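You operate a simulated robot arm through the tools that you are given. There is no shell and no other tool. Be economical: measure what you need, move in short steps, check, and stop when the job is done.

The job below is to be done with a simulated robot arm. You get a single attempt, and the scene is never put back.

JOB
Put the grey sponge on the frame panel. Fetch the large blue can and set it on the striped plywood panel. Fetch the orange foam sleeve and set it on top of the blue sanding block. Open the red pot lid. Any order will do. Set down upright: large blue can.

It is judged by the outcome, as a careful person would: the job done as asked, and still so three seconds after it is handed in. It fails if anything else is knocked over, pushed out of place, dropped, spilled or broken. Lids that push on must go on centred and level and be pressed home; caps that screw on are set level and turned clockwise until they are tight.

ROBOT AND FRAMES
A 7-joint arm with a two-finger parallel gripper on a trunk, on a base that drives. Base frame: it is fixed to the floor where the robot stands at the start and does not move with it; the origin is under the middle of the robot, x ahead of it, y to its left, z up; the surface under the hand at the start is at about z = 900. Lengths are in mm, angles in degrees, forces in N, time in s.
Its first joint turns from -166.0 to 166.0 degrees. Places, roughly: blue sanding block (7x10x4 cm) [-900, 4200, 900]; frame panel (16x13 cm) [1060, 1040, 920]; grey sponge (8x4x3 cm) [600, -100, 900]; large blue can (9x9x12 cm) [2400, 4200, 900]; orange foam sleeve (4x4x6 cm) [2400, 4400, 1300]; red pot lid [700, 1500, 1000]; striped plywood panel (16x18 cm) [2780, 4200, 900]. Payload 4.4 kg.
The TCP is the grasp point between the finger pads, 23 mm short of the fingertips. In the tool frame z runs along the fingers and y along their closing line. The gripper opens to 94 mm. The fingers are 38 mm wide and 10 mm thick; the gripper's body (54 by 96 mm) begins 39 mm behind the TCP.
Orientation is that of the tool frame in the base frame, as a unit quaternion [x, y, z, w]. With the fingers straight down and closing along the base's y, the tool's x points along the base's -x, its y along +y and its z along -z.

CONTROLS
- The arm moves only by the tool step_arm. Its argument "commands" is one flat list of numbers, 7 for each row, row after row: the shift along the tool's x, y, z in units of 40 mm (1.0 is 40 mm), then the turn, a rotation vector about the tool's x, y, z in units of 4 degrees (1.0 is 4 degrees), then the finger opening in mm, from 0 to 94. In form: [x, y, z, rx, ry, rz, grip, x, y, z, rx, ry, rz, grip, ...]. A call has 1 to 20 rows; each row shifts and turns the commanded pose from where the row before left it, along the tool's axes as they then stand. A call with a number of a shift or a turn outside -1 to 1 is refused whole. Rows are played at 5 a second. More than 50 mm and 8.6 degrees between two rows, or a gripper value outside its range, and nothing of the call is played. A pose out of reach is approached as far as the arm can. The call stops where the force on the tool passes 40 N (or 10 N more than at its start, if that is more) or the arm is blocked; 0.2 s more then pass. The fingers move at their own pace (about 108 mm/s each) and stop on an object; they squeeze with about 41 N. The grip force told is the motor's: it shows also when the fingers shut on nothing. Time passes only in rows, and 0.2 s behind the last, so rows that do not move let the fingers close. It gives the time, the measured TCP pose, the force on the tool (base axes), the opening and the grip force at its end, in the units of the frame above (readings bear some noise), with the torque about the TCP (base axes, N m) and any sound that the robot's microphone picked up.
- Cameras (640 x 400 px; columns grow to the right, rows downward): "scene" is now at [176, 190.3, 1468.5]; the picture's right is [-0.51, -0.86, 0.00], its down [-0.50, 0.29, -0.82] and it looks along [0.70, -0.41, -0.58] (base axes); focal length 292 px, centre (320, 200). "wrist" rides on the gripper at [86, 16, -75] in the tool frame; the picture's right is [-0.18, 0.98, 0.00], its down [-0.58, -0.11, -0.81] and it looks along [-0.79, -0.15, 0.59] (tool axes); focal length 243 px, centre (320, 200). There is no depth. A picture from a camera that has moved, and an enlarged one, comes with that camera's place and axes in the base frame and with its lens.
- capture(camera): a new picture of that camera. No time passes.
- drive_base(legs): drives the robot by 1 to 6 legs, each [ahead, left, turn to the left] in mm, mm and degrees, along the robot's own axes; the way and the turn of a leg run together, so that a leg with both is an arc; at most 1500 mm and 180 degrees a leg. The arm and the cameras ride along, it lands a little off, and it stops where it bumps. It gives what a move gives.
- turn_head(pan, tilt): turns the head with the scene camera to pan (to the left, within 120 degrees either way) and tilt (down, from -29 to 69), counted from straight ahead of the robot. It gives what a move gives.
- close_up(camera, box): a new picture of the part [left, top, right, bottom] of that camera's present view, enlarged. No time passes.
- job_done(): hands the job in; it is judged then, once.

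Work in short steps. Places have to be worked out from the pictures, the camera data and where the tool is seen: move nearer, look again, correct. Check each grasp and each placing, and mend what went wrong. You have 165 turns and 128 pictures in all, those below and enlarged ones among them. Open the gripper and draw the arm clear of the work before you hand the job in, unless the task says otherwise; then end with one line.

The tools are called after "Emit:" as name(argument=value, ...) on one line, values as JSON. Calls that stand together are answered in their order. step_arm: Moves the arm, as the interface text tells. Its arguments: {"type":"object","properties":{"commands":{"type":"array"}},"required":["commands"]} The other tools are called the same way: drive_base (legs) drives the base; turn_head (pan, tilt) turns the head that bears the scene camera; capture (camera) takes a picture; close_up (camera, box) takes an enlarged picture of a part of a camera's view; job_done () hands the job in.

At the start:

```text
time: 0.0
position: [553.2, 101.8, 1132.7]
ee_rot: [0.001, 1.0, 0.0, 0.0]
force: [0.6, -0.3, 0.0]
wrist_torque: [-0.02, 0.03, -0.01]
width: 93.8
grasp_force: 0.0
robot x, y, heading: [-2.6, 2.6, 0.0]
head pan, tilt: [-30.5, 35.1]
```

scene: 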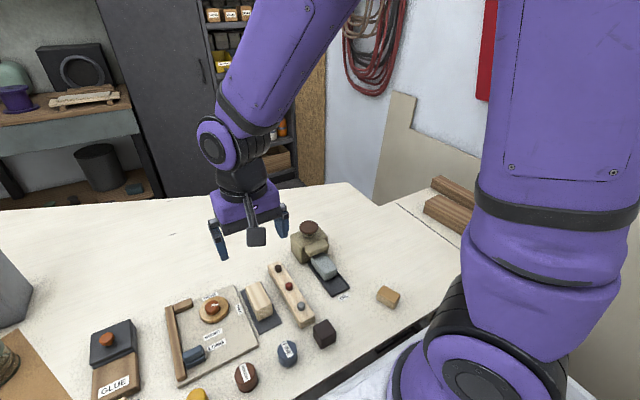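
wrist: 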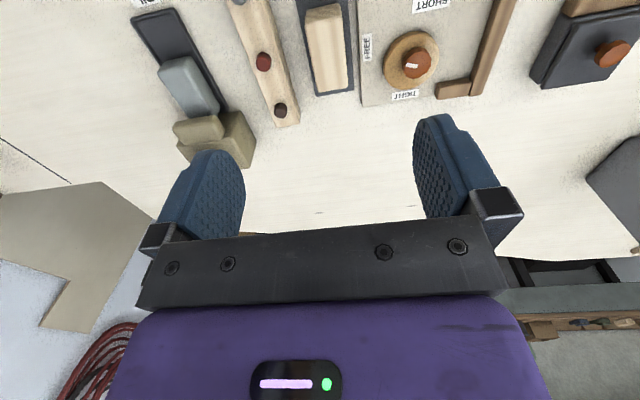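

I'll look closer at the grey object near [600,-100], and survey the left for the panel and lid.

Emit:
close_up(camera="scene", box=[240, 200, 420, 312])

Emit:
turn_head(pan=50, tilt=25)

Emit:
capture(camera="scene")

```text
3.56 times, centred on (330, 256) of scene
camera zoom: at [176.0, 190.3, 1468.5], right [-0.51, -0.86, 0.0], down [-0.5, 0.29, -0.82], along [0.7, -0.41, -0.58], focal length 1038 px, centre (284, 1)
```

zoom: 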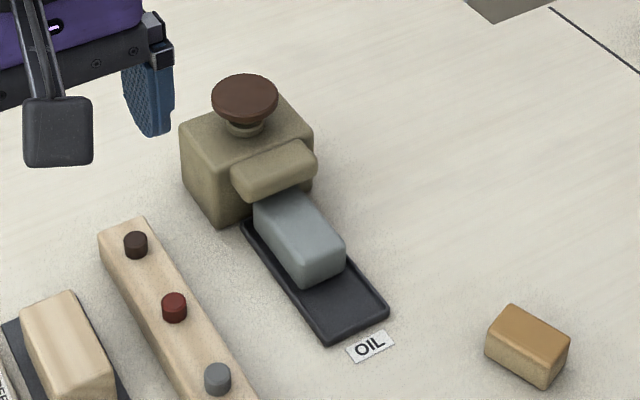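

```text
time: 1.5
position: [554.2, 102.1, 1133.3]
ee_rot: [0.0, 1.0, 0.0, 0.0]
force: [-1.6, 1.3, -0.3]
wrist_torque: [0.01, 0.0, -0.02]
width: 94.1
grasp_force: 0.0
robot x, y, heading: [4.0, -0.2, -0.4]
head pan, tilt: [50.0, 25.0]
```

```text
124 pictures are left
camera scene: at [159.5, 305.4, 1484.4], right [0.77, -0.64, 0.0], down [-0.27, -0.32, -0.91], along [0.58, 0.69, -0.42], focal length 292 px, centre (320, 200)
```

scene: 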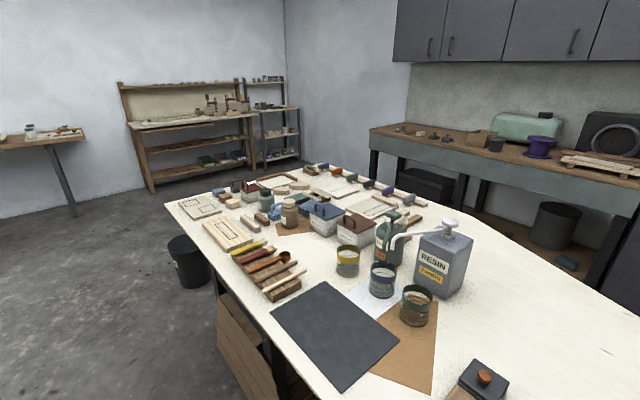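

The grey sponge sits lengthwise along x in the OIL tray with its far end under the nozzle. I'll move the hand above its near end and look with the wrist camera.

Emit:
step_arm(commands=[0, -1, 0, 0, 0, 0, 94, 0, -1, 0, 0, 0, 0, 94, 0, -1, 0.3, 0, 0, 0, 94, 0, -1, 0.5, 0, 0, 0, 94, 0, 0, 0.5, 0, 0, 0, 94, 0, 0, 0, 0, 0, 0, 94])

Emit:
capture(camera="wrist")

Emit:
turn_head(pan=-20, tilt=45)

Emit:
capture(camera="scene")

```text
time: 2.9
position: [553.6, -56.9, 1082.7]
ee_rot: [0.0, 1.0, 0.001, 0.0]
force: [-0.3, 1.0, -0.5]
wrist_torque: [0.01, 0.01, -0.01]
width: 93.9
grasp_force: 0.0
robot x, y, heading: [-0.9, -0.6, -0.1]
head pan, tilt: [50.0, 25.0]
```

```text
123 pictures are left
camera wrist: at [468.3, -41.0, 1156.6], right [0.18, 0.98, 0.0], down [0.58, -0.11, 0.81], along [0.79, -0.15, -0.59], focal length 243 px, centre (320, 200)
```

wrist: 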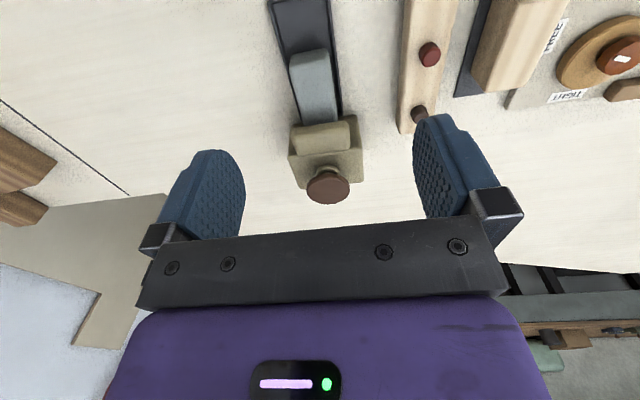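

```text
time: 4.3
position: [552.7, -56.4, 1082.2]
ee_rot: [0.0, 1.0, 0.0, 0.0]
force: [0.0, 0.5, 0.3]
wrist_torque: [0.0, 0.01, -0.02]
width: 94.0
grasp_force: 0.1
robot x, y, heading: [0.6, -0.2, -0.2]
head pan, tilt: [-20.0, 45.0]
```

```text
122 pictures are left
camera scene: at [176.7, 207.1, 1453.9], right [-0.34, -0.94, 0.0], down [-0.66, 0.24, -0.71], along [0.66, -0.24, -0.71], focal length 292 px, centre (320, 200)
```

scene: 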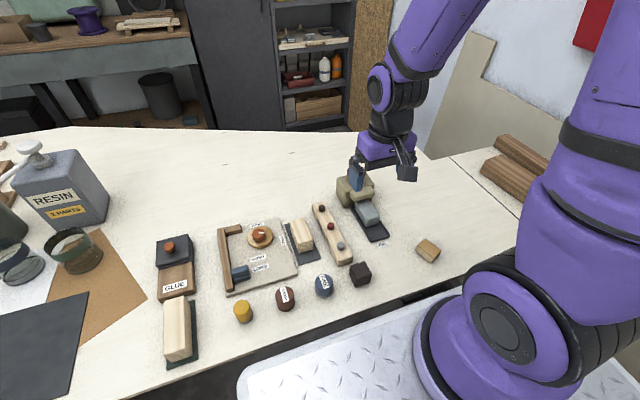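

The wrist view gives the sponge centre at y≈-70, near end x≈558, nozzle front x≈615. I'll lower to just above and check.

Emit:
step_arm(commands=[-0.5, -0.34, 0, 0, 0, 0, 80, 0, 0, 1, 0, 0, 0, 80, 0, 0, 1, 0, 0, 0, 80, 0, 0, 0.8, 0, 0, 0, 80, 0, 0, 0, 0, 0, 0, 80])

Emit:
capture(camera="wrist")

Emit:
close_up(camera="scene", box=[300, 130, 460, 230])

```text
time: 5.5
position: [574.5, -69.2, 970.6]
ee_rot: [0.0, 1.0, 0.0, 0.0]
force: [0.3, -0.4, -0.3]
wrist_torque: [-0.01, 0.01, 0.02]
width: 79.9
grasp_force: 0.0
robot x, y, heading: [-3.9, -1.3, 0.4]
head pan, tilt: [-20.0, 45.0]
```

```text
121 pictures are left
camera wrist: at [489.5, -54.7, 1044.4], right [0.18, 0.98, 0.0], down [0.58, -0.11, 0.81], along [0.79, -0.15, -0.59], focal length 243 px, centre (320, 200)
```

wrist: 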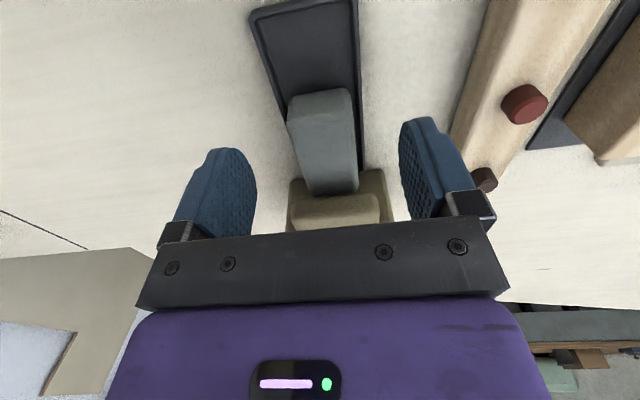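

```text
4.00 times, centred on (380, 180) of scene
camera zoom: at [176.4, 207.1, 1453.9], right [-0.34, -0.94, 0.0], down [-0.66, 0.24, -0.71], along [0.66, -0.24, -0.71], focal length 1168 px, centre (80, 280)
```

zoom: 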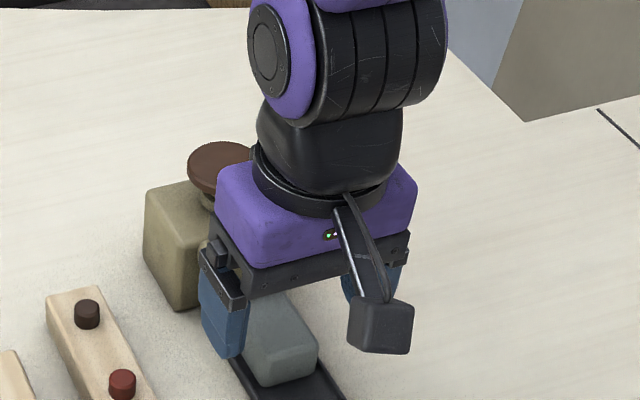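

Sponge centred at y≈-69, spanning x≈551–630. Lower with a small backward offset, then grip.

Emit:
step_arm(commands=[0.15, 0, 0.45, 0, 0, 0, 80, 0, 0, 0.42, 0, 0, 0, 80, 0, 0, 0, 0, 0, 0, 80, 0, 0, 0, 0, 0, 0, 20, 0, 0, 0, 0, 0, 0, 20, 0, 0, 0, 0, 0, 0, 20, 0, 0, 0, 0, 0, 0, 20])

Emit:
capture(camera="wrist")

```text
time: 7.2
position: [568.6, -72.9, 933.8]
ee_rot: [-0.001, 1.0, 0.001, 0.0]
force: [0.2, 0.1, 0.4]
wrist_torque: [0.02, 0.02, 0.0]
width: 36.9
grasp_force: 40.6
robot x, y, heading: [0.1, 2.9, 0.2]
head pan, tilt: [-20.0, 45.0]
```

```text
119 pictures are left
camera wrist: at [483.1, -56.7, 1008.2], right [0.18, 0.98, 0.0], down [0.58, -0.11, 0.81], along [0.79, -0.15, -0.59], focal length 243 px, centre (320, 200)
```

wrist: 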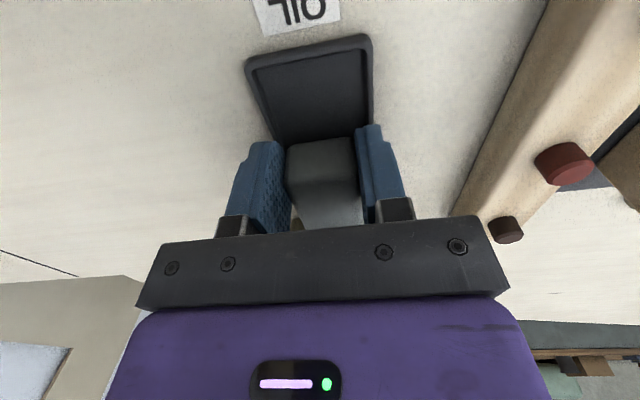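

Gripped at 37 mm. I lift a little, draw it back from under the nozzle, then raise.

Emit:
step_arm(commands=[0.1, 0, -0.08, 0, 0, 0, 20, 0.5, 0, -0.05, 0, 0, 0, 20, 0.5, 0, 0, 0, 0, 0, 20, 0.3, 0, -0.3, 0, 0, 0, 20, 0, 0, -1, 0, 0, 0, 20, 0, 0, -1, 0, 0, 0, 20, 0, 0, -1, 0, 0, 0, 20, 0, 0, -1, 0, 0, 0, 20, 0, 0, 0, 0, 0, 0, 20])

Emit:
capture(camera="wrist")

Emit:
capture(camera="scene")

```text
time: 9.2
position: [568.3, -71.5, 1108.5]
ee_rot: [0.0, 1.0, -0.001, 0.0]
force: [-0.2, 0.8, -0.7]
wrist_torque: [-0.03, 0.01, 0.03]
width: 36.3
grasp_force: 41.1
out of reach, approached as far as the arm can: row 2, 3, 4
robot x, y, heading: [0.8, -1.8, 0.2]
head pan, tilt: [-20.0, 45.0]
```

```text
118 pictures are left
camera wrist: at [481.9, -54.9, 1183.7], right [0.18, 0.98, 0.0], down [0.58, -0.11, 0.81], along [0.79, -0.15, -0.59], focal length 243 px, centre (320, 200)
```

wrist: 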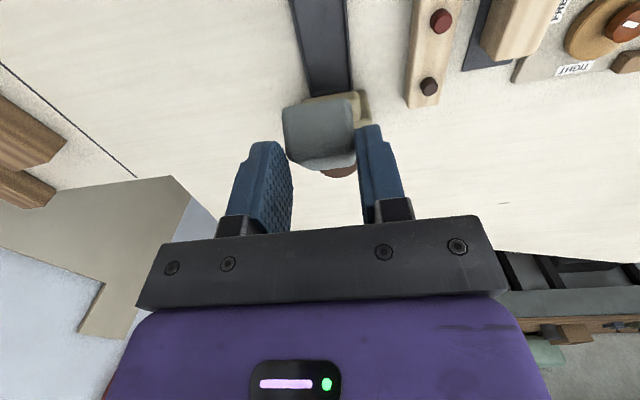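

```text
117 pictures are left
camera scene: at [176.8, 207.1, 1453.8], right [-0.34, -0.94, 0.0], down [-0.66, 0.24, -0.71], along [0.66, -0.24, -0.71], focal length 292 px, centre (320, 200)
```

scene: 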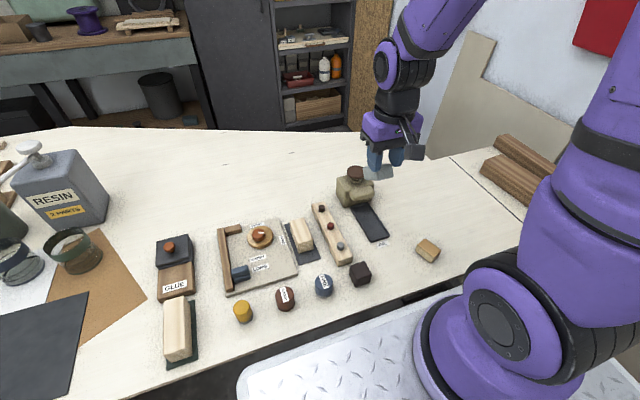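

The arm couldn't retract that close, so the sponge pivoted in the grip as it came out; the dispenser looks unmoved. Zooming in.

Emit:
close_up(camera="scene", box=[300, 110, 460, 250])

Emit:
close_up(camera="wrist", box=[220, 60, 440, 260])

```text
2.86 times, centred on (380, 180) of scene
camera zoom: at [176.8, 207.1, 1453.8], right [-0.34, -0.94, 0.0], down [-0.66, 0.24, -0.71], along [0.66, -0.24, -0.71], focal length 834 px, centre (149, 257)
```

zoom: 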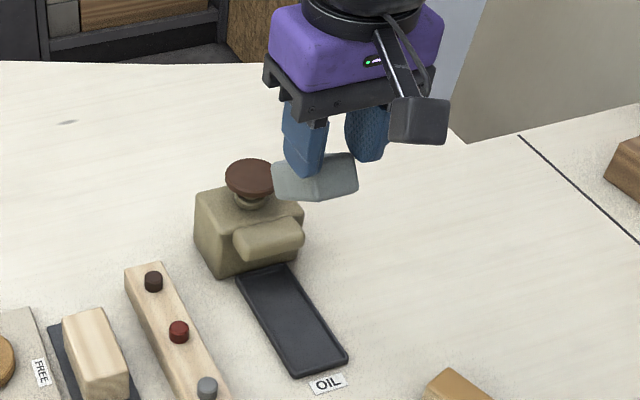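

```text
2.00 times, centred on (330, 160) of wrist
camera zoom: at [481.9, -54.9, 1183.7], right [0.18, 0.98, 0.0], down [0.58, -0.11, 0.81], along [0.79, -0.15, -0.59], focal length 485 px, centre (300, 280)
```

zoom: 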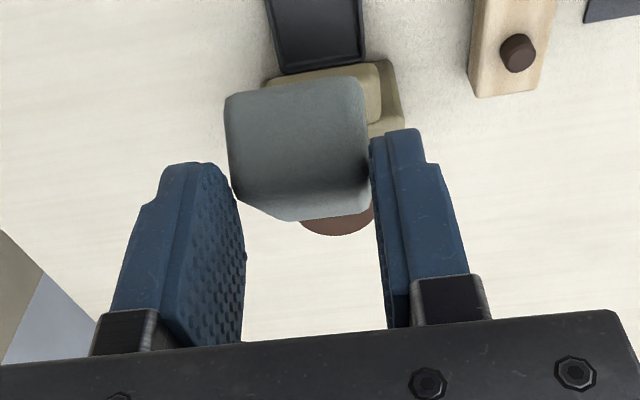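

The sponge now hangs pitched about 45° (far end down) but is firmly held. I raise the hand and drive left along the bench toward the frame panel.

Emit:
step_arm(commands=[0, 0, -1, 0, 0, 0, 20, 0, 0, -1, 0, 0, 0, 20, 0, 0, -1, 0, 0, 0, 20, 0, 0, -0.8, 0, 0, 0, 20, 0, 0, 0, 0, 0, 0, 20])

Emit:
drive_base(legs=[[0, 1040, 0]])

Emit:
turn_head(pan=0, tilt=35)

Emit:
capture(camera="scene")

Emit:
capture(camera="wrist")

```text
time: 10.3
position: [566.7, -72.7, 1260.2]
ee_rot: [0.0, 1.0, 0.0, 0.0]
force: [0.4, -0.9, 0.0]
wrist_torque: [0.01, -0.01, -0.03]
width: 36.5
grasp_force: 40.7
robot x, y, heading: [0.8, -2.6, -0.0]
head pan, tilt: [-20.0, 45.0]
```

```text
time: 13.7
position: [575.9, 494.9, 1260.2]
ee_rot: [-0.053, 0.999, 0.0, 0.001]
force: [0.1, -0.1, -1.2]
wrist_torque: [0.0, 0.0, 0.0]
width: 36.2
grasp_force: 40.5
robot x, y, heading: [0.9, 506.4, 5.9]
head pan, tilt: [-20.0, 45.0]
stopped in leg 1: the robot was blocked; the commanded pose is now the measured one
```

```text
time: 14.5
position: [574.5, 494.2, 1261.0]
ee_rot: [-0.052, 0.999, 0.0, 0.0]
force: [0.3, 0.4, -0.7]
wrist_torque: [0.0, 0.01, 0.0]
width: 36.3
grasp_force: 41.5
robot x, y, heading: [4.2, 508.3, 5.9]
head pan, tilt: [0.0, 35.0]
```

```text
114 pictures are left
camera scene: at [168.4, 759.5, 1468.6], right [0.1, -0.99, 0.0], down [-0.57, -0.06, -0.82], along [0.81, 0.08, -0.57], focal length 292 px, centre (320, 200)
```

scene: 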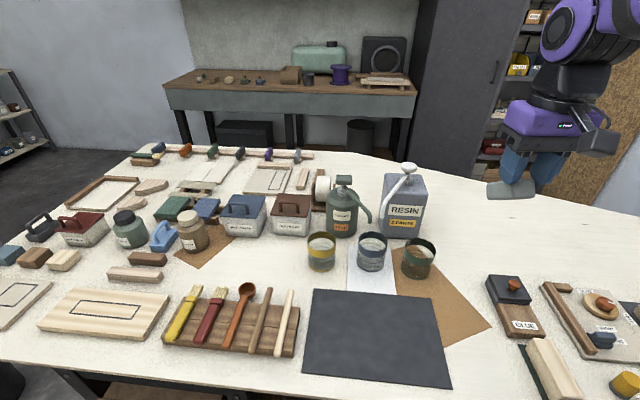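

```text
113 pictures are left
camera wrist: at [489.4, 500.5, 1335.2], right [0.08, 1.0, 0.0], down [0.59, -0.05, 0.81], along [0.8, -0.06, -0.59], focal length 243 px, centre (320, 200)
```

wrist: 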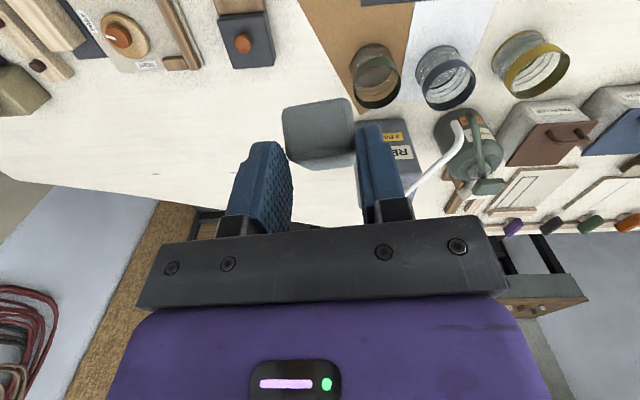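

The base was blocked at y≈506. I look down and to the left for the obstacle.

Emit:
turn_head(pan=75, tilt=55)

Emit:
capture(camera="scene")

Emit:
turn_head(pan=20, tilt=69)

Emit:
capture(camera="scene")

```text
time: 16.0
position: [576.8, 492.7, 1261.1]
ee_rot: [-0.052, 0.999, 0.0, -0.001]
force: [0.4, 0.3, -0.1]
wrist_torque: [0.03, 0.03, -0.01]
width: 36.6
grasp_force: 40.7
robot x, y, heading: [4.9, 505.4, 5.9]
head pan, tilt: [75.0, 55.0]
```

```text
112 pictures are left
camera scene: at [92.3, 821.7, 1440.5], right [0.99, -0.16, 0.0], down [-0.13, -0.81, -0.57], along [0.09, 0.57, -0.82], focal length 292 px, centre (320, 200)
```

scene: 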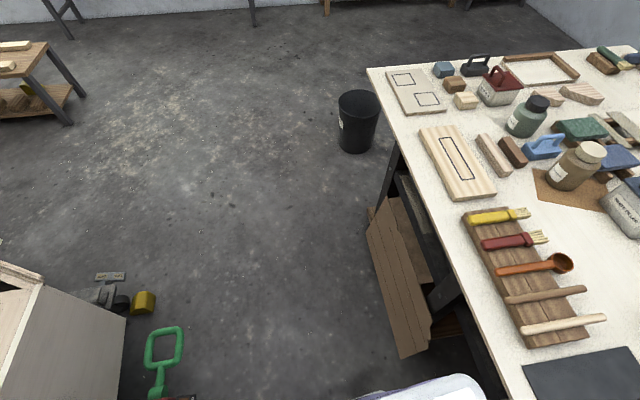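

```text
time: 17.2
position: [575.7, 493.3, 1259.9]
ee_rot: [-0.053, 0.999, 0.001, -0.001]
force: [1.0, 0.5, -0.9]
wrist_torque: [0.0, -0.02, 0.0]
width: 36.5
grasp_force: 41.2
robot x, y, heading: [3.2, 505.8, 5.9]
head pan, tilt: [20.0, 68.8]
```

```text
111 pictures are left
camera scene: at [131.1, 775.0, 1425.0], right [0.44, -0.9, 0.0], down [-0.84, -0.41, -0.36], along [0.33, 0.16, -0.93], focal length 292 px, centre (320, 200)
```

scene: 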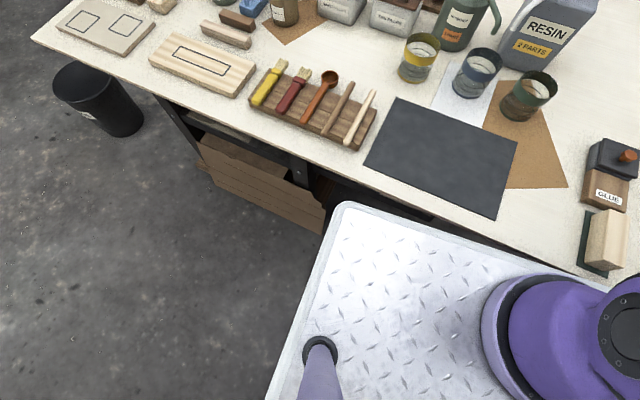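

The base's front-left corner met the boards stored under the bench front. I'll look back-left to check clearance for going around the bench's left end.

Emit:
turn_head(pan=118, tilt=50)

Emit:
capture(camera="scene")

Emit:
turn_head(pan=80, tilt=15)

Emit:
capture(camera="scene")

```text
time: 19.0
position: [576.4, 493.6, 1261.1]
ee_rot: [-0.052, 0.999, 0.0, 0.0]
force: [-0.5, 0.1, -0.3]
wrist_torque: [-0.03, 0.04, 0.03]
width: 36.2
grasp_force: 41.3
robot x, y, heading: [2.3, 505.6, 5.8]
head pan, tilt: [118.0, 50.0]
```

```text
110 pictures are left
camera scene: at [38.0, 814.5, 1447.0], right [0.83, 0.56, 0.0], down [0.43, -0.64, -0.64], along [-0.36, 0.53, -0.77], focal length 292 px, centre (320, 200)
```

scene: 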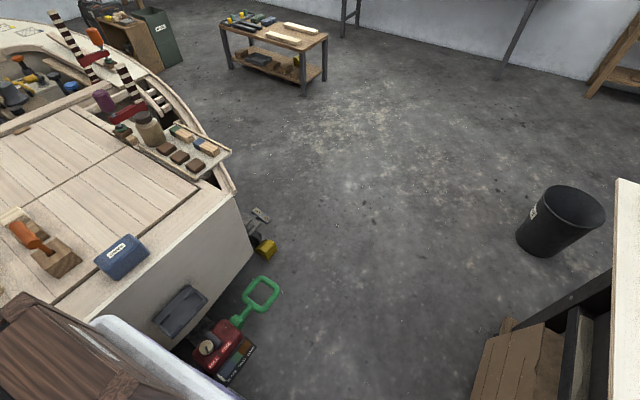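

```text
time: 20.0
position: [574.8, 493.1, 1260.1]
ee_rot: [-0.053, 0.999, 0.0, 0.0]
force: [-0.9, -1.3, -1.0]
wrist_torque: [-0.02, -0.04, -0.01]
width: 36.5
grasp_force: 40.8
robot x, y, heading: [5.7, 503.7, 6.0]
head pan, tilt: [80.0, 15.0]
```

```text
109 pictures are left
camera scene: at [87.5, 843.7, 1500.6], right [1.0, -0.07, 0.0], down [-0.02, -0.26, -0.97], along [0.07, 0.96, -0.26], focal length 292 px, centre (320, 200)
```

scene: 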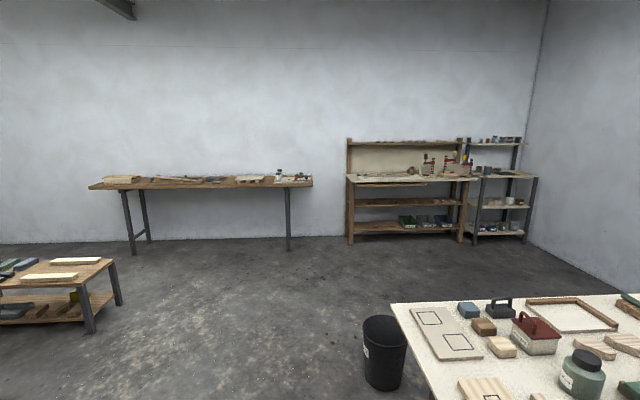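

The boat behind on the left leaves only a narrow lane; the rear corner is what touched. I'll go back right, look behind, then turn to pass the lane lengthwise.

Emit:
drive_base(legs=[[-10, -150, 0], [0, -420, -5.8]])

Emit:
turn_head(pan=120, tilt=50)

Emit:
capture(camera="scene")

Emit:
turn_head(pan=-120, tilt=50)

Emit:
capture(camera="scene")

```text
time: 21.6
position: [575.7, 341.8, 1261.6]
ee_rot: [-0.051, 0.999, 0.0, -0.001]
force: [0.4, 0.8, -0.1]
wrist_torque: [0.01, -0.02, 0.0]
width: 36.3
grasp_force: 40.5
robot x, y, heading: [10.9, 354.5, 5.8]
head pan, tilt: [80.0, 15.0]
stopped in leg 1: the robot was blocked; the commanded pose is now the measured one
```

```text
time: 22.6
position: [575.5, 342.2, 1260.8]
ee_rot: [-0.052, 0.999, 0.0, -0.001]
force: [-0.2, 0.1, -0.7]
wrist_torque: [0.01, 0.01, -0.02]
width: 36.3
grasp_force: 40.8
robot x, y, heading: [4.9, 353.9, 5.8]
head pan, tilt: [120.0, 50.0]
```

```text
108 pictures are left
camera scene: at [36.3, 661.6, 1447.0], right [0.81, 0.58, 0.0], down [0.45, -0.62, -0.64], along [-0.38, 0.52, -0.77], focal length 292 px, centre (320, 200)
```

scene: 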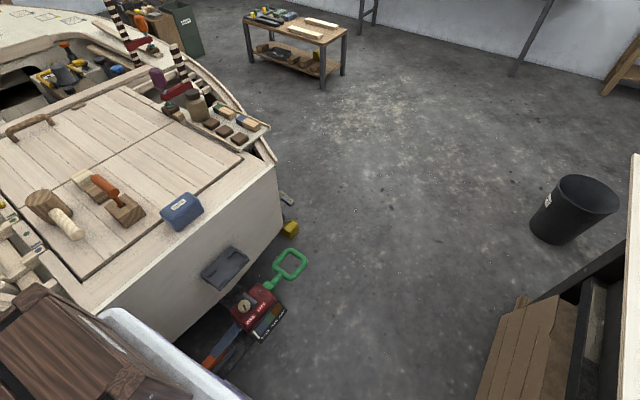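

```text
time: 26.0
position: [575.0, 341.5, 1260.4]
ee_rot: [-0.051, 0.999, 0.0, -0.001]
force: [-0.2, -0.1, -0.3]
wrist_torque: [0.0, 0.01, -0.02]
width: 36.4
grasp_force: 40.9
robot x, y, heading: [5.1, 353.8, 5.9]
head pan, tilt: [-120.0, 50.0]
```

```text
107 pictures are left
camera scene: at [49.8, 528.8, 1447.0], right [-0.91, 0.41, 0.0], down [0.31, 0.7, -0.64], along [-0.26, -0.59, -0.77], focal length 292 px, centre (320, 200)
```

scene: 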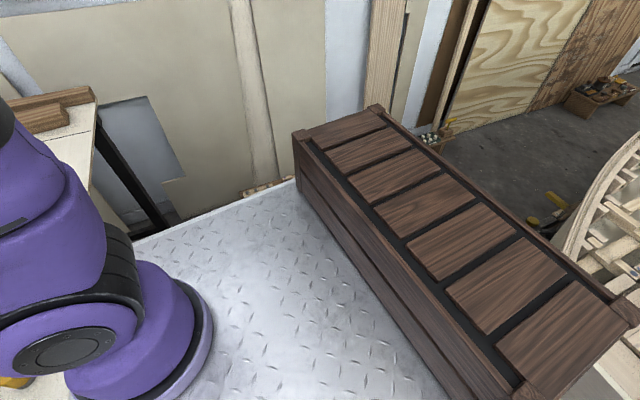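

The front-right corner had swung against the bench edge. I straighten the heading while backing slightly, then continue right.

Emit:
drive_base(legs=[[-20, 0, -5.8], [-20, -350, 0]])

Emit:
turn_head(pan=120, tilt=50)

Emit:
capture(camera="scene")

```text
time: 28.8
position: [532.2, -62.6, 1260.6]
ee_rot: [-0.005, 1.0, 0.0, -0.001]
force: [0.7, -0.7, -0.4]
wrist_torque: [0.03, -0.01, 0.01]
width: 36.6
grasp_force: 40.9
robot x, y, heading: [-30.9, 4.5, 0.5]
head pan, tilt: [-120.0, 50.0]
```

```text
time: 32.2
position: [531.9, -61.5, 1260.7]
ee_rot: [-0.005, 1.0, 0.0, -0.001]
force: [0.0, 0.4, 1.2]
wrist_torque: [0.02, -0.01, -0.02]
width: 36.8
grasp_force: 40.6
robot x, y, heading: [-33.7, 6.0, 0.3]
head pan, tilt: [120.0, 50.0]
```

```text
106 pictures are left
camera scene: at [26.3, 307.7, 1447.0], right [0.86, 0.5, 0.0], down [0.39, -0.66, -0.64], along [-0.32, 0.55, -0.77], focal length 292 px, centre (320, 200)
```

scene: 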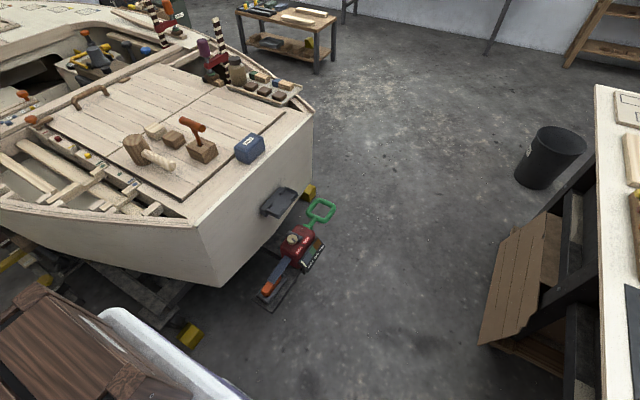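

From here the lane between the boat/chainsaw (x≤-390) and boards (x≥340) fits the robot lengthwise. Back to x≈-110, turn 90° left.

Emit:
drive_base(legs=[[-78, 0, 0], [0, 0, 90]])

Emit:
turn_head(pan=0, tilt=45)

Emit:
capture(camera="scene")

```text
time: 37.0
position: [-43.2, 570.9, 1259.9]
ee_rot: [0.71, -0.705, 0.001, 0.001]
force: [0.2, -0.4, -0.4]
wrist_torque: [-0.02, 0.0, 0.01]
width: 36.4
grasp_force: 42.0
robot x, y, heading: [-111.9, 1.9, 90.2]
head pan, tilt: [120.0, 50.0]
```

```text
time: 39.0
position: [-42.4, 571.4, 1261.9]
ee_rot: [0.71, -0.705, 0.0, 0.001]
force: [0.0, 0.0, -0.5]
wrist_torque: [0.02, 0.0, -0.02]
width: 36.4
grasp_force: 40.9
robot x, y, heading: [-113.3, 2.2, 90.5]
head pan, tilt: [0.0, 45.0]
```

```text
105 pictures are left
camera scene: at [-347.7, 185.6, 1453.9], right [1.0, 0.0, 0.0], down [0.0, -0.71, -0.71], along [0.0, 0.71, -0.71], focal length 292 px, centre (320, 200)
```

scene: 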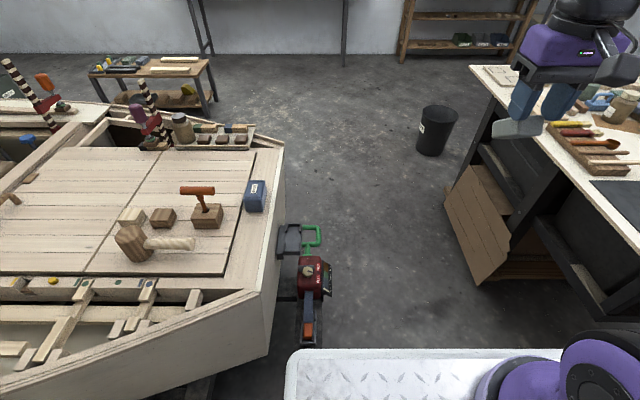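

Facing +y now. I shift right to x≈40 to centre in the gap between the red machine and the bench, then recheck.

Emit:
drive_base(legs=[[0, -152, -0.4]])

Emit:
turn_head(pan=0, tilt=55)

Emit:
capture(camera="scene")

```text
time: 40.4
position: [115.1, 572.0, 1259.6]
ee_rot: [-0.706, 0.708, 0.0, 0.001]
force: [0.0, 0.1, -0.9]
wrist_torque: [-0.02, 0.04, 0.04]
width: 36.7
grasp_force: 40.7
robot x, y, heading: [42.0, 3.5, 89.7]
head pan, tilt: [0.0, 45.0]
```

```text
time: 41.2
position: [116.9, 571.5, 1259.8]
ee_rot: [-0.706, 0.709, 0.001, 0.0]
force: [-0.4, -0.5, -0.1]
wrist_torque: [-0.03, 0.03, 0.01]
width: 36.3
grasp_force: 41.4
robot x, y, heading: [41.7, 6.4, 89.7]
head pan, tilt: [0.0, 55.0]
```

```text
104 pictures are left
camera scene: at [-192.2, 178.6, 1440.5], right [1.0, -0.01, 0.0], down [0.0, -0.82, -0.57], along [0.0, 0.57, -0.82], focal length 292 px, centre (320, 200)
```

scene: 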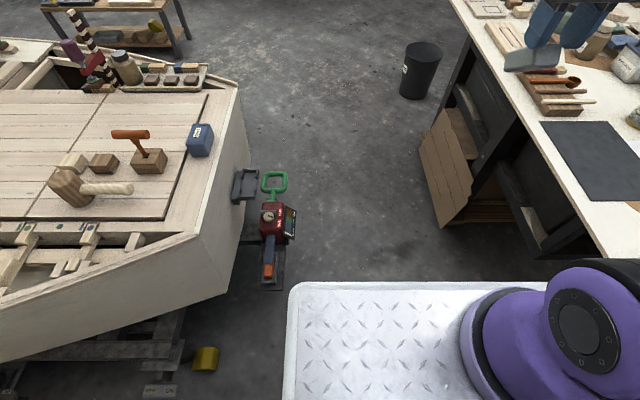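

Clear on both sides by several centimetres. Drive ahead through the lane.

Emit:
drive_base(legs=[[800, 0, 0.3], [700, 0, 0]])

Emit:
turn_head(pan=-50, tilt=45)

Emit:
capture(camera="scene")

```text
time: 48.9
position: [158.9, 2076.7, 1260.5]
ee_rot: [-0.697, 0.717, 0.0, 0.0]
force: [-0.1, 0.5, -0.6]
wrist_torque: [0.0, 0.0, 0.01]
width: 36.5
grasp_force: 41.6
robot x, y, heading: [72.1, 1513.1, 88.4]
head pan, tilt: [0.0, 55.0]
```

```text
time: 50.1
position: [158.4, 2077.5, 1259.0]
ee_rot: [-0.697, 0.717, 0.001, 0.0]
force: [-0.5, -0.2, 0.5]
wrist_torque: [0.0, 0.01, 0.02]
width: 36.4
grasp_force: 41.2
robot x, y, heading: [69.9, 1511.9, 88.2]
head pan, tilt: [-50.0, 45.0]
```

```text
103 pictures are left
camera scene: at [-98.2, 1671.3, 1453.9], right [0.62, -0.79, 0.0], down [-0.56, -0.44, -0.71], along [0.56, 0.44, -0.71], focal length 292 px, centre (320, 200)
```

scene: 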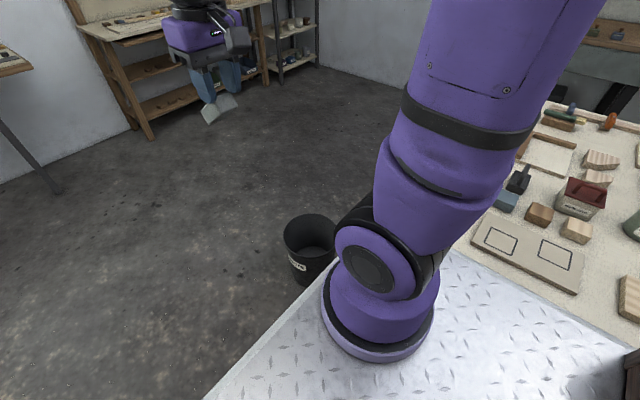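

Past the lane. Continue to open floor, strafe to x≈1750 clear of the bin, and turn to face -x, then look at the aisle behind the bench.

Emit:
drive_base(legs=[[1400, 0, 1.8], [0, -1500, 0], [0, -170, 0], [0, 0, 90]])

Emit:
turn_head(pan=70, tilt=30)

Emit:
capture(camera="scene")

```text
time: 69.1
position: [1208.4, 2954.9, 1260.0]
ee_rot: [0.999, 0.032, 0.0, 0.0]
force: [-0.4, 0.1, -0.4]
wrist_torque: [0.01, -0.03, 0.02]
width: 36.3
grasp_force: 41.4
robot x, y, heading: [1774.9, 2918.7, -176.5]
head pan, tilt: [-50.0, 45.0]
```

```text
time: 71.1
position: [1207.2, 2954.5, 1261.4]
ee_rot: [1.0, 0.031, 0.0, 0.0]
force: [0.6, -0.1, -0.3]
wrist_torque: [-0.02, 0.0, 0.0]
width: 36.5
grasp_force: 41.1
robot x, y, heading: [1780.0, 2916.3, -176.5]
head pan, tilt: [70.0, 30.0]
```

```text
102 pictures are left
camera scene: at [1666.8, 2590.2, 1476.5], right [-0.96, 0.28, 0.0], down [0.14, 0.48, -0.87], along [-0.25, -0.83, -0.5], focal length 292 px, centre (320, 200)
```

scene: 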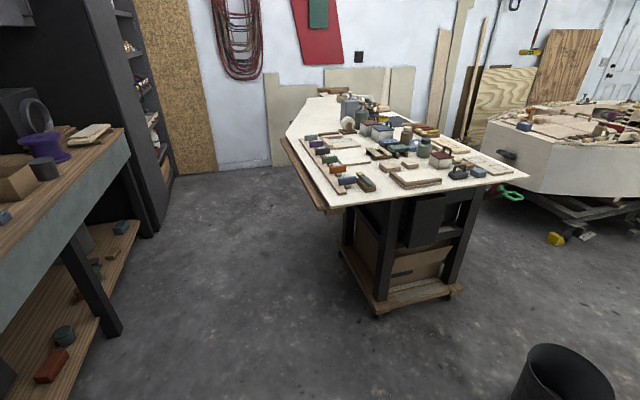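

The aisle is clear (bench edge x≈1340, rear bench x≈2200+). Square up and drive left down the aisle to y≈1040.

Emit:
drive_base(legs=[[0, 0, -3.5], [0, 1000, 0], [0, 860, 0]])

Emit:
turn_head(pan=-10, tilt=45)

Emit:
capture(camera="scene")

Emit:
capture(camera="wrist")

```text
time: 80.9
position: [1197.0, 1112.6, 1260.3]
ee_rot: [1.0, 0.002, 0.0, 0.0]
force: [-0.1, -0.3, -0.3]
wrist_torque: [0.0, -0.02, 0.0]
width: 36.3
grasp_force: 40.7
robot x, y, heading: [1760.4, 1046.1, -179.9]
head pan, tilt: [70.0, 30.0]
```

```text
time: 82.5
position: [1196.6, 1113.5, 1259.8]
ee_rot: [1.0, 0.002, 0.0, 0.0]
force: [0.2, -0.7, -0.6]
wrist_torque: [0.02, -0.01, 0.0]
width: 36.4
grasp_force: 41.4
robot x, y, heading: [1758.6, 1043.2, -180.0]
head pan, tilt: [-10.0, 45.0]
```

```text
101 pictures are left
camera scene: at [1582.4, 821.5, 1453.9], right [0.17, 0.99, 0.0], down [0.7, -0.12, -0.71], along [-0.7, 0.12, -0.71], focal length 292 px, centre (320, 200)
```

scene: 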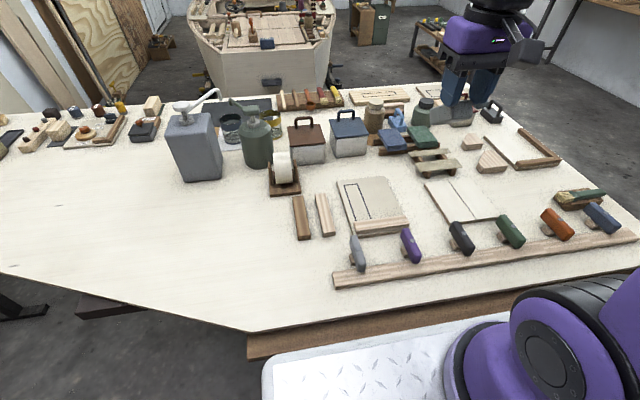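

```text
100 pictures are left
camera wrist: at [1283.8, 1097.2, 1335.2], right [-0.18, -0.98, 0.0], down [-0.58, 0.11, 0.81], along [-0.79, 0.15, -0.59], focal length 243 px, centre (320, 200)
```

wrist: 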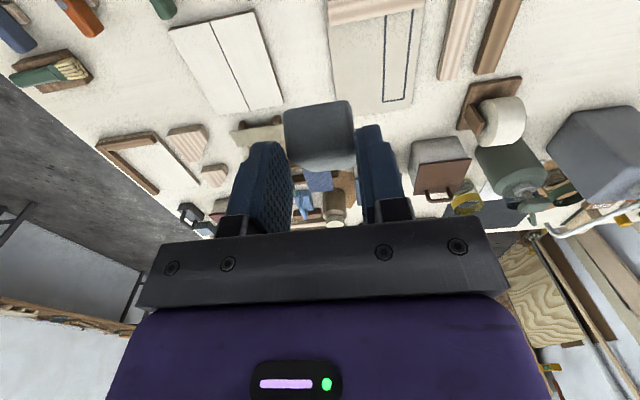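

The frame panel is the one at about (372,203). Zooming to see its outline.

Emit:
close_up(camera="scene", box=[270, 140, 470, 265])

Emit:
close_up(camera="scene", box=[380, 60, 580, 185])

```text
3.20 times, centred on (370, 202) of scene
camera zoom: at [1582.4, 821.5, 1453.9], right [0.17, 0.99, 0.0], down [0.7, -0.12, -0.71], along [-0.7, 0.12, -0.71], focal length 934 px, centre (160, 192)
```

zoom: 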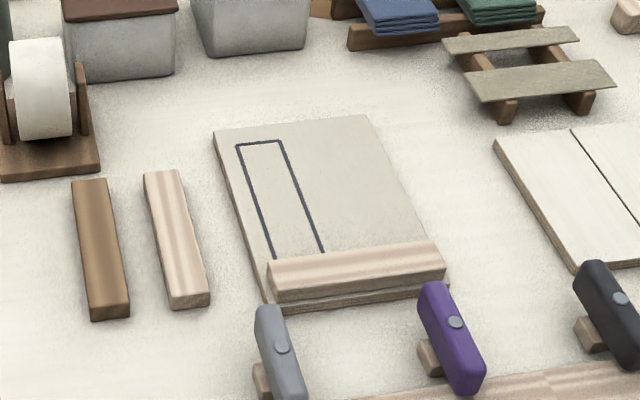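

```text
3.20 times, centred on (480, 122) of scene
camera zoom: at [1582.4, 821.5, 1453.9], right [0.17, 0.99, 0.0], down [0.7, -0.12, -0.71], along [-0.7, 0.12, -0.71], focal length 934 px, centre (-192, 448)
```

zoom: 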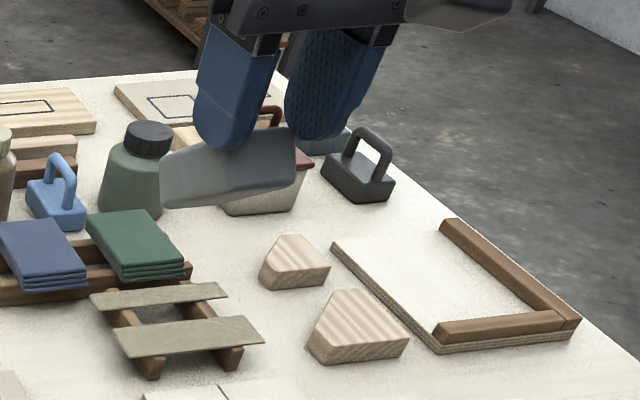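

The frame panel spans x≈985–1177, y≈970–1107 with a batten on its near side; free area centre about (1060,1066). I move the sponge above it.

Emit:
step_arm(commands=[-0.9, 0.3, 0, 0, 0, 0, 20, -0.95, 0.3, 0.3, 0, 0, 0, 20, -1, 0.3, 0.3, 0, 0, 0, 20, -1, 0.275, 0.3, 0, 0, 0, 20, 0, 0, 1, 0, 0, 0, 20, 0, 0, 1, 0, 0, 0, 20, 0, 0, 1, 0, 0, 0, 20, 0, 0, 1, 0, 0, 0, 20, 0, 0, 0.6, 0, 0, 0, 20, 0, 0, 0, 0, 0, 0, 20])

Emit:
capture(camera="scene")

Emit:
capture(camera="wrist")

```text
time: 84.7
position: [1042.9, 1067.9, 1039.3]
ee_rot: [1.0, 0.002, 0.0, 0.0]
force: [0.1, -1.1, -0.1]
wrist_torque: [-0.05, -0.01, -0.03]
width: 36.5
grasp_force: 40.8
robot x, y, heading: [1763.3, 1042.5, -179.9]
head pan, tilt: [-10.0, 45.0]
```

```text
97 pictures are left
camera scene: at [1582.5, 821.6, 1453.9], right [0.17, 0.98, 0.0], down [0.7, -0.12, -0.71], along [-0.7, 0.12, -0.71], focal length 292 px, centre (320, 200)
```

scene: 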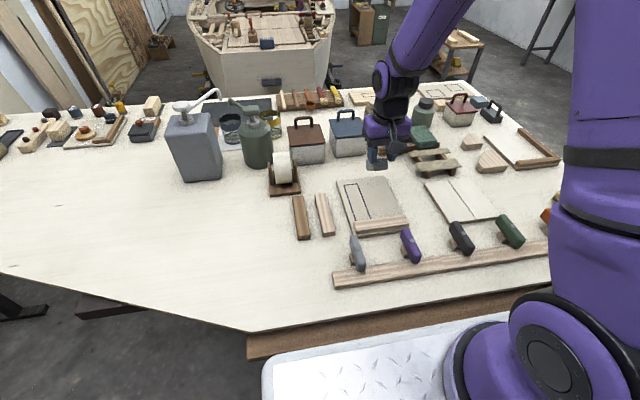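

```text
96 pictures are left
camera wrist: at [1130.2, 1050.6, 1114.0], right [-0.18, -0.98, 0.0], down [-0.58, 0.11, 0.81], along [-0.79, 0.15, -0.59], focal length 243 px, centre (320, 200)
```

wrist: 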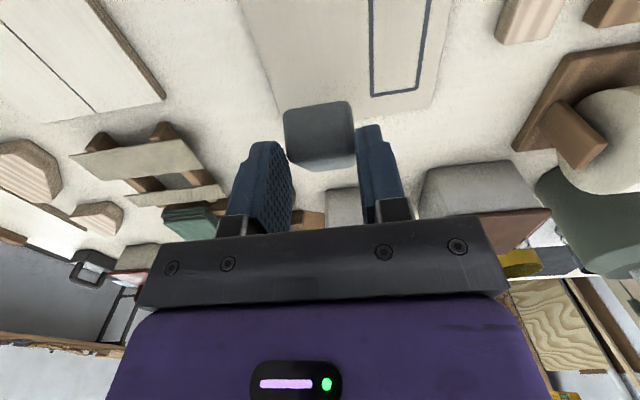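

Panel confirmed (x from ~990, y 968–1112). I lower until the sponge's leading edge is near contact.

Emit:
step_arm(commands=[0, 0, 0.7, 0, 0, 0, 20, 0, 0, 0.5, 0, 0, 0, 20, 0, 0, 0, 0, 0, 0, 20])

Emit:
close_up(camera="scene", box=[320, 120, 440, 240])

```text
time: 85.5
position: [1042.7, 1066.7, 992.8]
ee_rot: [1.0, 0.002, -0.001, 0.0]
force: [6.0, 1.1, 25.9]
wrist_torque: [0.01, 0.5, -0.01]
width: 36.2
grasp_force: 41.3
robot x, y, heading: [1761.3, 1043.6, -180.1]
head pan, tilt: [-10.0, 45.0]
```

```text
3.33 times, centred on (380, 180) of scene
camera zoom: at [1583.6, 821.6, 1454.0], right [0.17, 0.98, 0.0], down [0.7, -0.12, -0.71], along [-0.7, 0.12, -0.71], focal length 973 px, centre (120, 267)
```

zoom: 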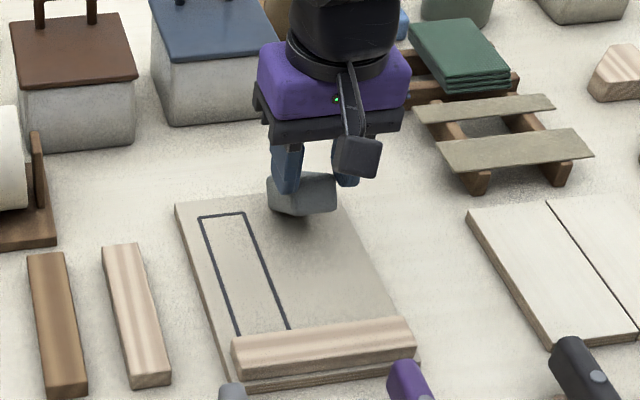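

Contact (26 N). I now swing the hand back and down along an arc about the touching edge so the sponge levels without pushing the panel.

Emit:
step_arm(commands=[0.24, 0, 0.13, 0, 0, 0, 20, 0.21, 0, 0.17, 0, 0, 0, 20, 0, 0, 0, 0, 0, 0, 20])

Emit:
close_up(camera="scene", box=[320, 120, 440, 240])

```text
time: 86.2
position: [1061.2, 1066.7, 979.9]
ee_rot: [1.0, 0.001, 0.001, 0.0]
force: [-5.7, 0.4, 17.9]
wrist_torque: [0.05, 1.22, -0.07]
width: 36.4
grasp_force: 41.1
robot x, y, heading: [1763.6, 1044.8, -179.8]
head pan, tilt: [-10.0, 45.0]
```

```text
3.33 times, centred on (380, 180) of scene
camera zoom: at [1582.7, 821.6, 1453.9], right [0.17, 0.98, 0.0], down [0.7, -0.12, -0.71], along [-0.7, 0.12, -0.71], focal length 973 px, centre (120, 267)
```

zoom: 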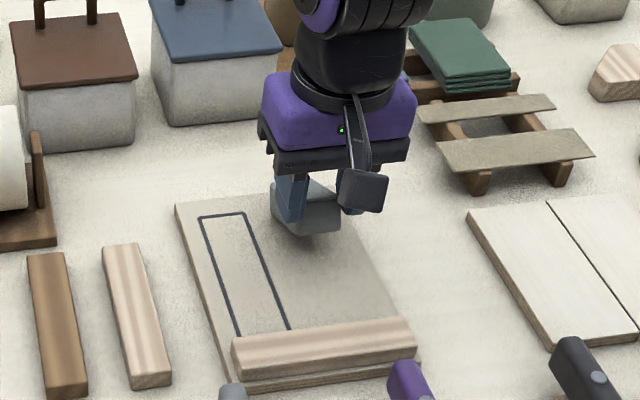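

It's levelling and the panel hasn't moved. Continue the arc.

Emit:
step_arm(commands=[0.17, 0, 0.22, 0, 0, 0, 20, 0.13, 0, 0.245, 0, 0, 0, 20, 0.05, 0, 0.12, 0, 0, 0, 20, 0, 0, 0, 0, 0, 0, 20])

Emit:
close_up(camera="scene", box=[320, 120, 440, 240])

Emit:
capture(camera="wrist")

```text
time: 87.2
position: [1075.9, 1066.0, 957.6]
ee_rot: [1.0, 0.002, 0.001, -0.001]
force: [2.0, 1.6, 15.2]
wrist_torque: [0.04, 0.85, -0.05]
width: 36.7
grasp_force: 41.1
robot x, y, heading: [1759.4, 1042.5, -179.8]
head pan, tilt: [-10.0, 45.0]
```

```text
3.33 times, centred on (380, 180) of scene
camera zoom: at [1583.1, 821.6, 1453.9], right [0.17, 0.98, 0.0], down [0.7, -0.12, -0.71], along [-0.7, 0.12, -0.71], focal length 973 px, centre (120, 267)
```

zoom: 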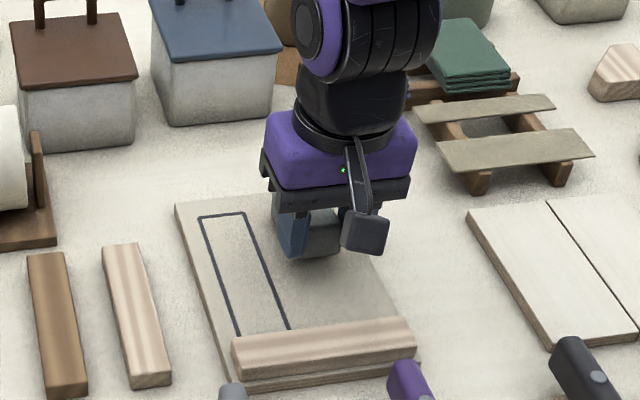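

```text
92 pictures are left
camera wrist: at [1162.4, 1050.1, 1032.1], right [-0.18, -0.98, 0.0], down [-0.58, 0.11, 0.81], along [-0.79, 0.15, -0.59], focal length 243 px, centre (320, 200)
```

wrist: 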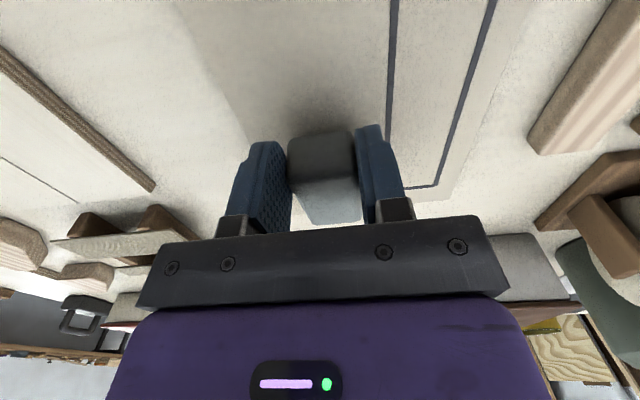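

Almost level, matching the original grasp view. A final small lowering until it sits.

Emit:
step_arm(commands=[0.04, 0, 0.12, 0, 0, 0, 20, 0.02, 0, 0.1, 0, 0, 0, 20, 0, 0, 0, 0, 0, 0, 20])

```text
time: 88.0
position: [1076.6, 1065.9, 949.1]
ee_rot: [1.0, 0.002, 0.0, 0.0]
force: [2.2, -0.2, 16.9]
wrist_torque: [0.0, 1.01, -0.04]
width: 37.0
grasp_force: 41.1
robot x, y, heading: [1763.8, 1045.7, -179.9]
head pan, tilt: [-10.0, 45.0]
```

Torque shows contact still at the far edge; lower a few more mm.

Emit:
step_arm(commands=[0.01, 0, 0.09, 0, 0, 0, 20, 0, 0, 0, 0, 0, 0, 20])

Emit:
close_up(camera="wrist", box=[230, 80, 430, 240])

```text
time: 88.7
position: [1078.2, 1066.0, 946.1]
ee_rot: [1.0, 0.002, 0.001, 0.0]
force: [2.9, 0.1, 17.2]
wrist_torque: [0.01, 1.07, 0.0]
width: 36.5
grasp_force: 40.9
robot x, y, heading: [1759.1, 1042.2, -179.9]
head pan, tilt: [-10.0, 45.0]
```

```text
2.50 times, centred on (330, 160) of wrist
camera zoom: at [1164.8, 1049.9, 1020.3], right [-0.18, -0.98, 0.0], down [-0.58, 0.11, 0.81], along [-0.79, 0.15, -0.59], focal length 606 px, centre (295, 300)
```

zoom: 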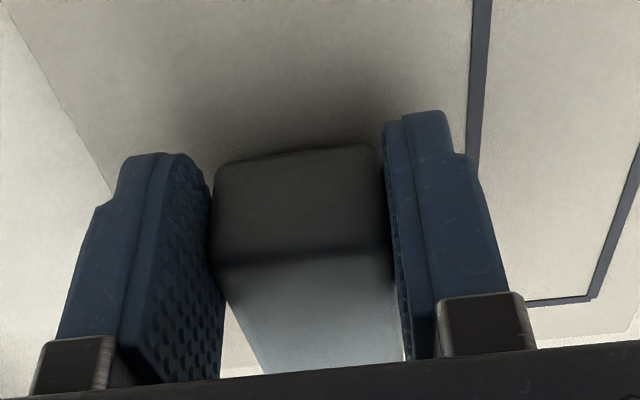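

Practically flat and the fingertips are close to the panel. Release, then lift straight up.

Emit:
step_arm(commands=[0, 0, 0, 0, 0, 0, 60, 0, 0, 0, 0, 0, 0, 60, 0, 0, -0.5, 0, 0, 0, 70, 0, 0, -1, 0, 0, 0, 70, 0, 0, -1, 0, 0, 0, 70, 0, 0, 0, 0, 0, 0, 70])

Emit:
capture(camera="wrist")

Emit:
close_up(camera="scene", box=[320, 120, 440, 240])

```text
time: 90.0
position: [1076.8, 1066.5, 1044.4]
ee_rot: [1.0, 0.002, 0.001, 0.0]
force: [-0.3, 0.2, 0.7]
wrist_torque: [-0.02, -0.01, 0.01]
width: 69.8
grasp_force: 0.0
robot x, y, heading: [1760.6, 1047.2, -180.0]
head pan, tilt: [-10.0, 45.0]
```

```text
90 pictures are left
camera wrist: at [1163.8, 1050.6, 1119.1], right [-0.18, -0.98, 0.0], down [-0.58, 0.11, 0.81], along [-0.79, 0.15, -0.59], focal length 243 px, centre (320, 200)
```

wrist: 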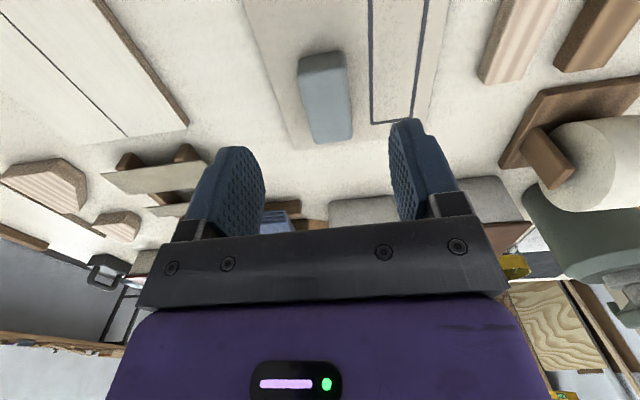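

```text
3.33 times, centred on (380, 180) of scene
camera zoom: at [1582.3, 821.6, 1453.8], right [0.17, 0.98, 0.0], down [0.7, -0.12, -0.71], along [-0.7, 0.12, -0.71], focal length 973 px, centre (120, 267)
```

zoom: 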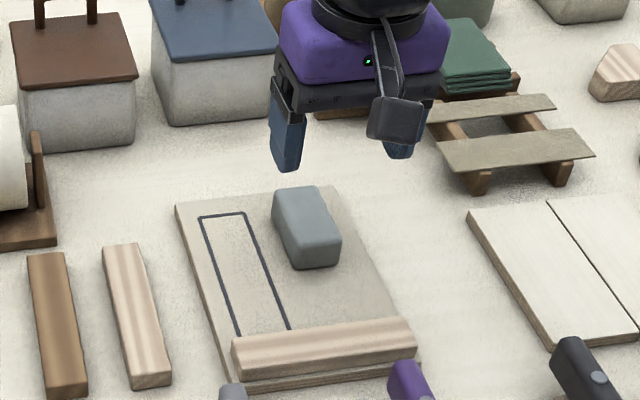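

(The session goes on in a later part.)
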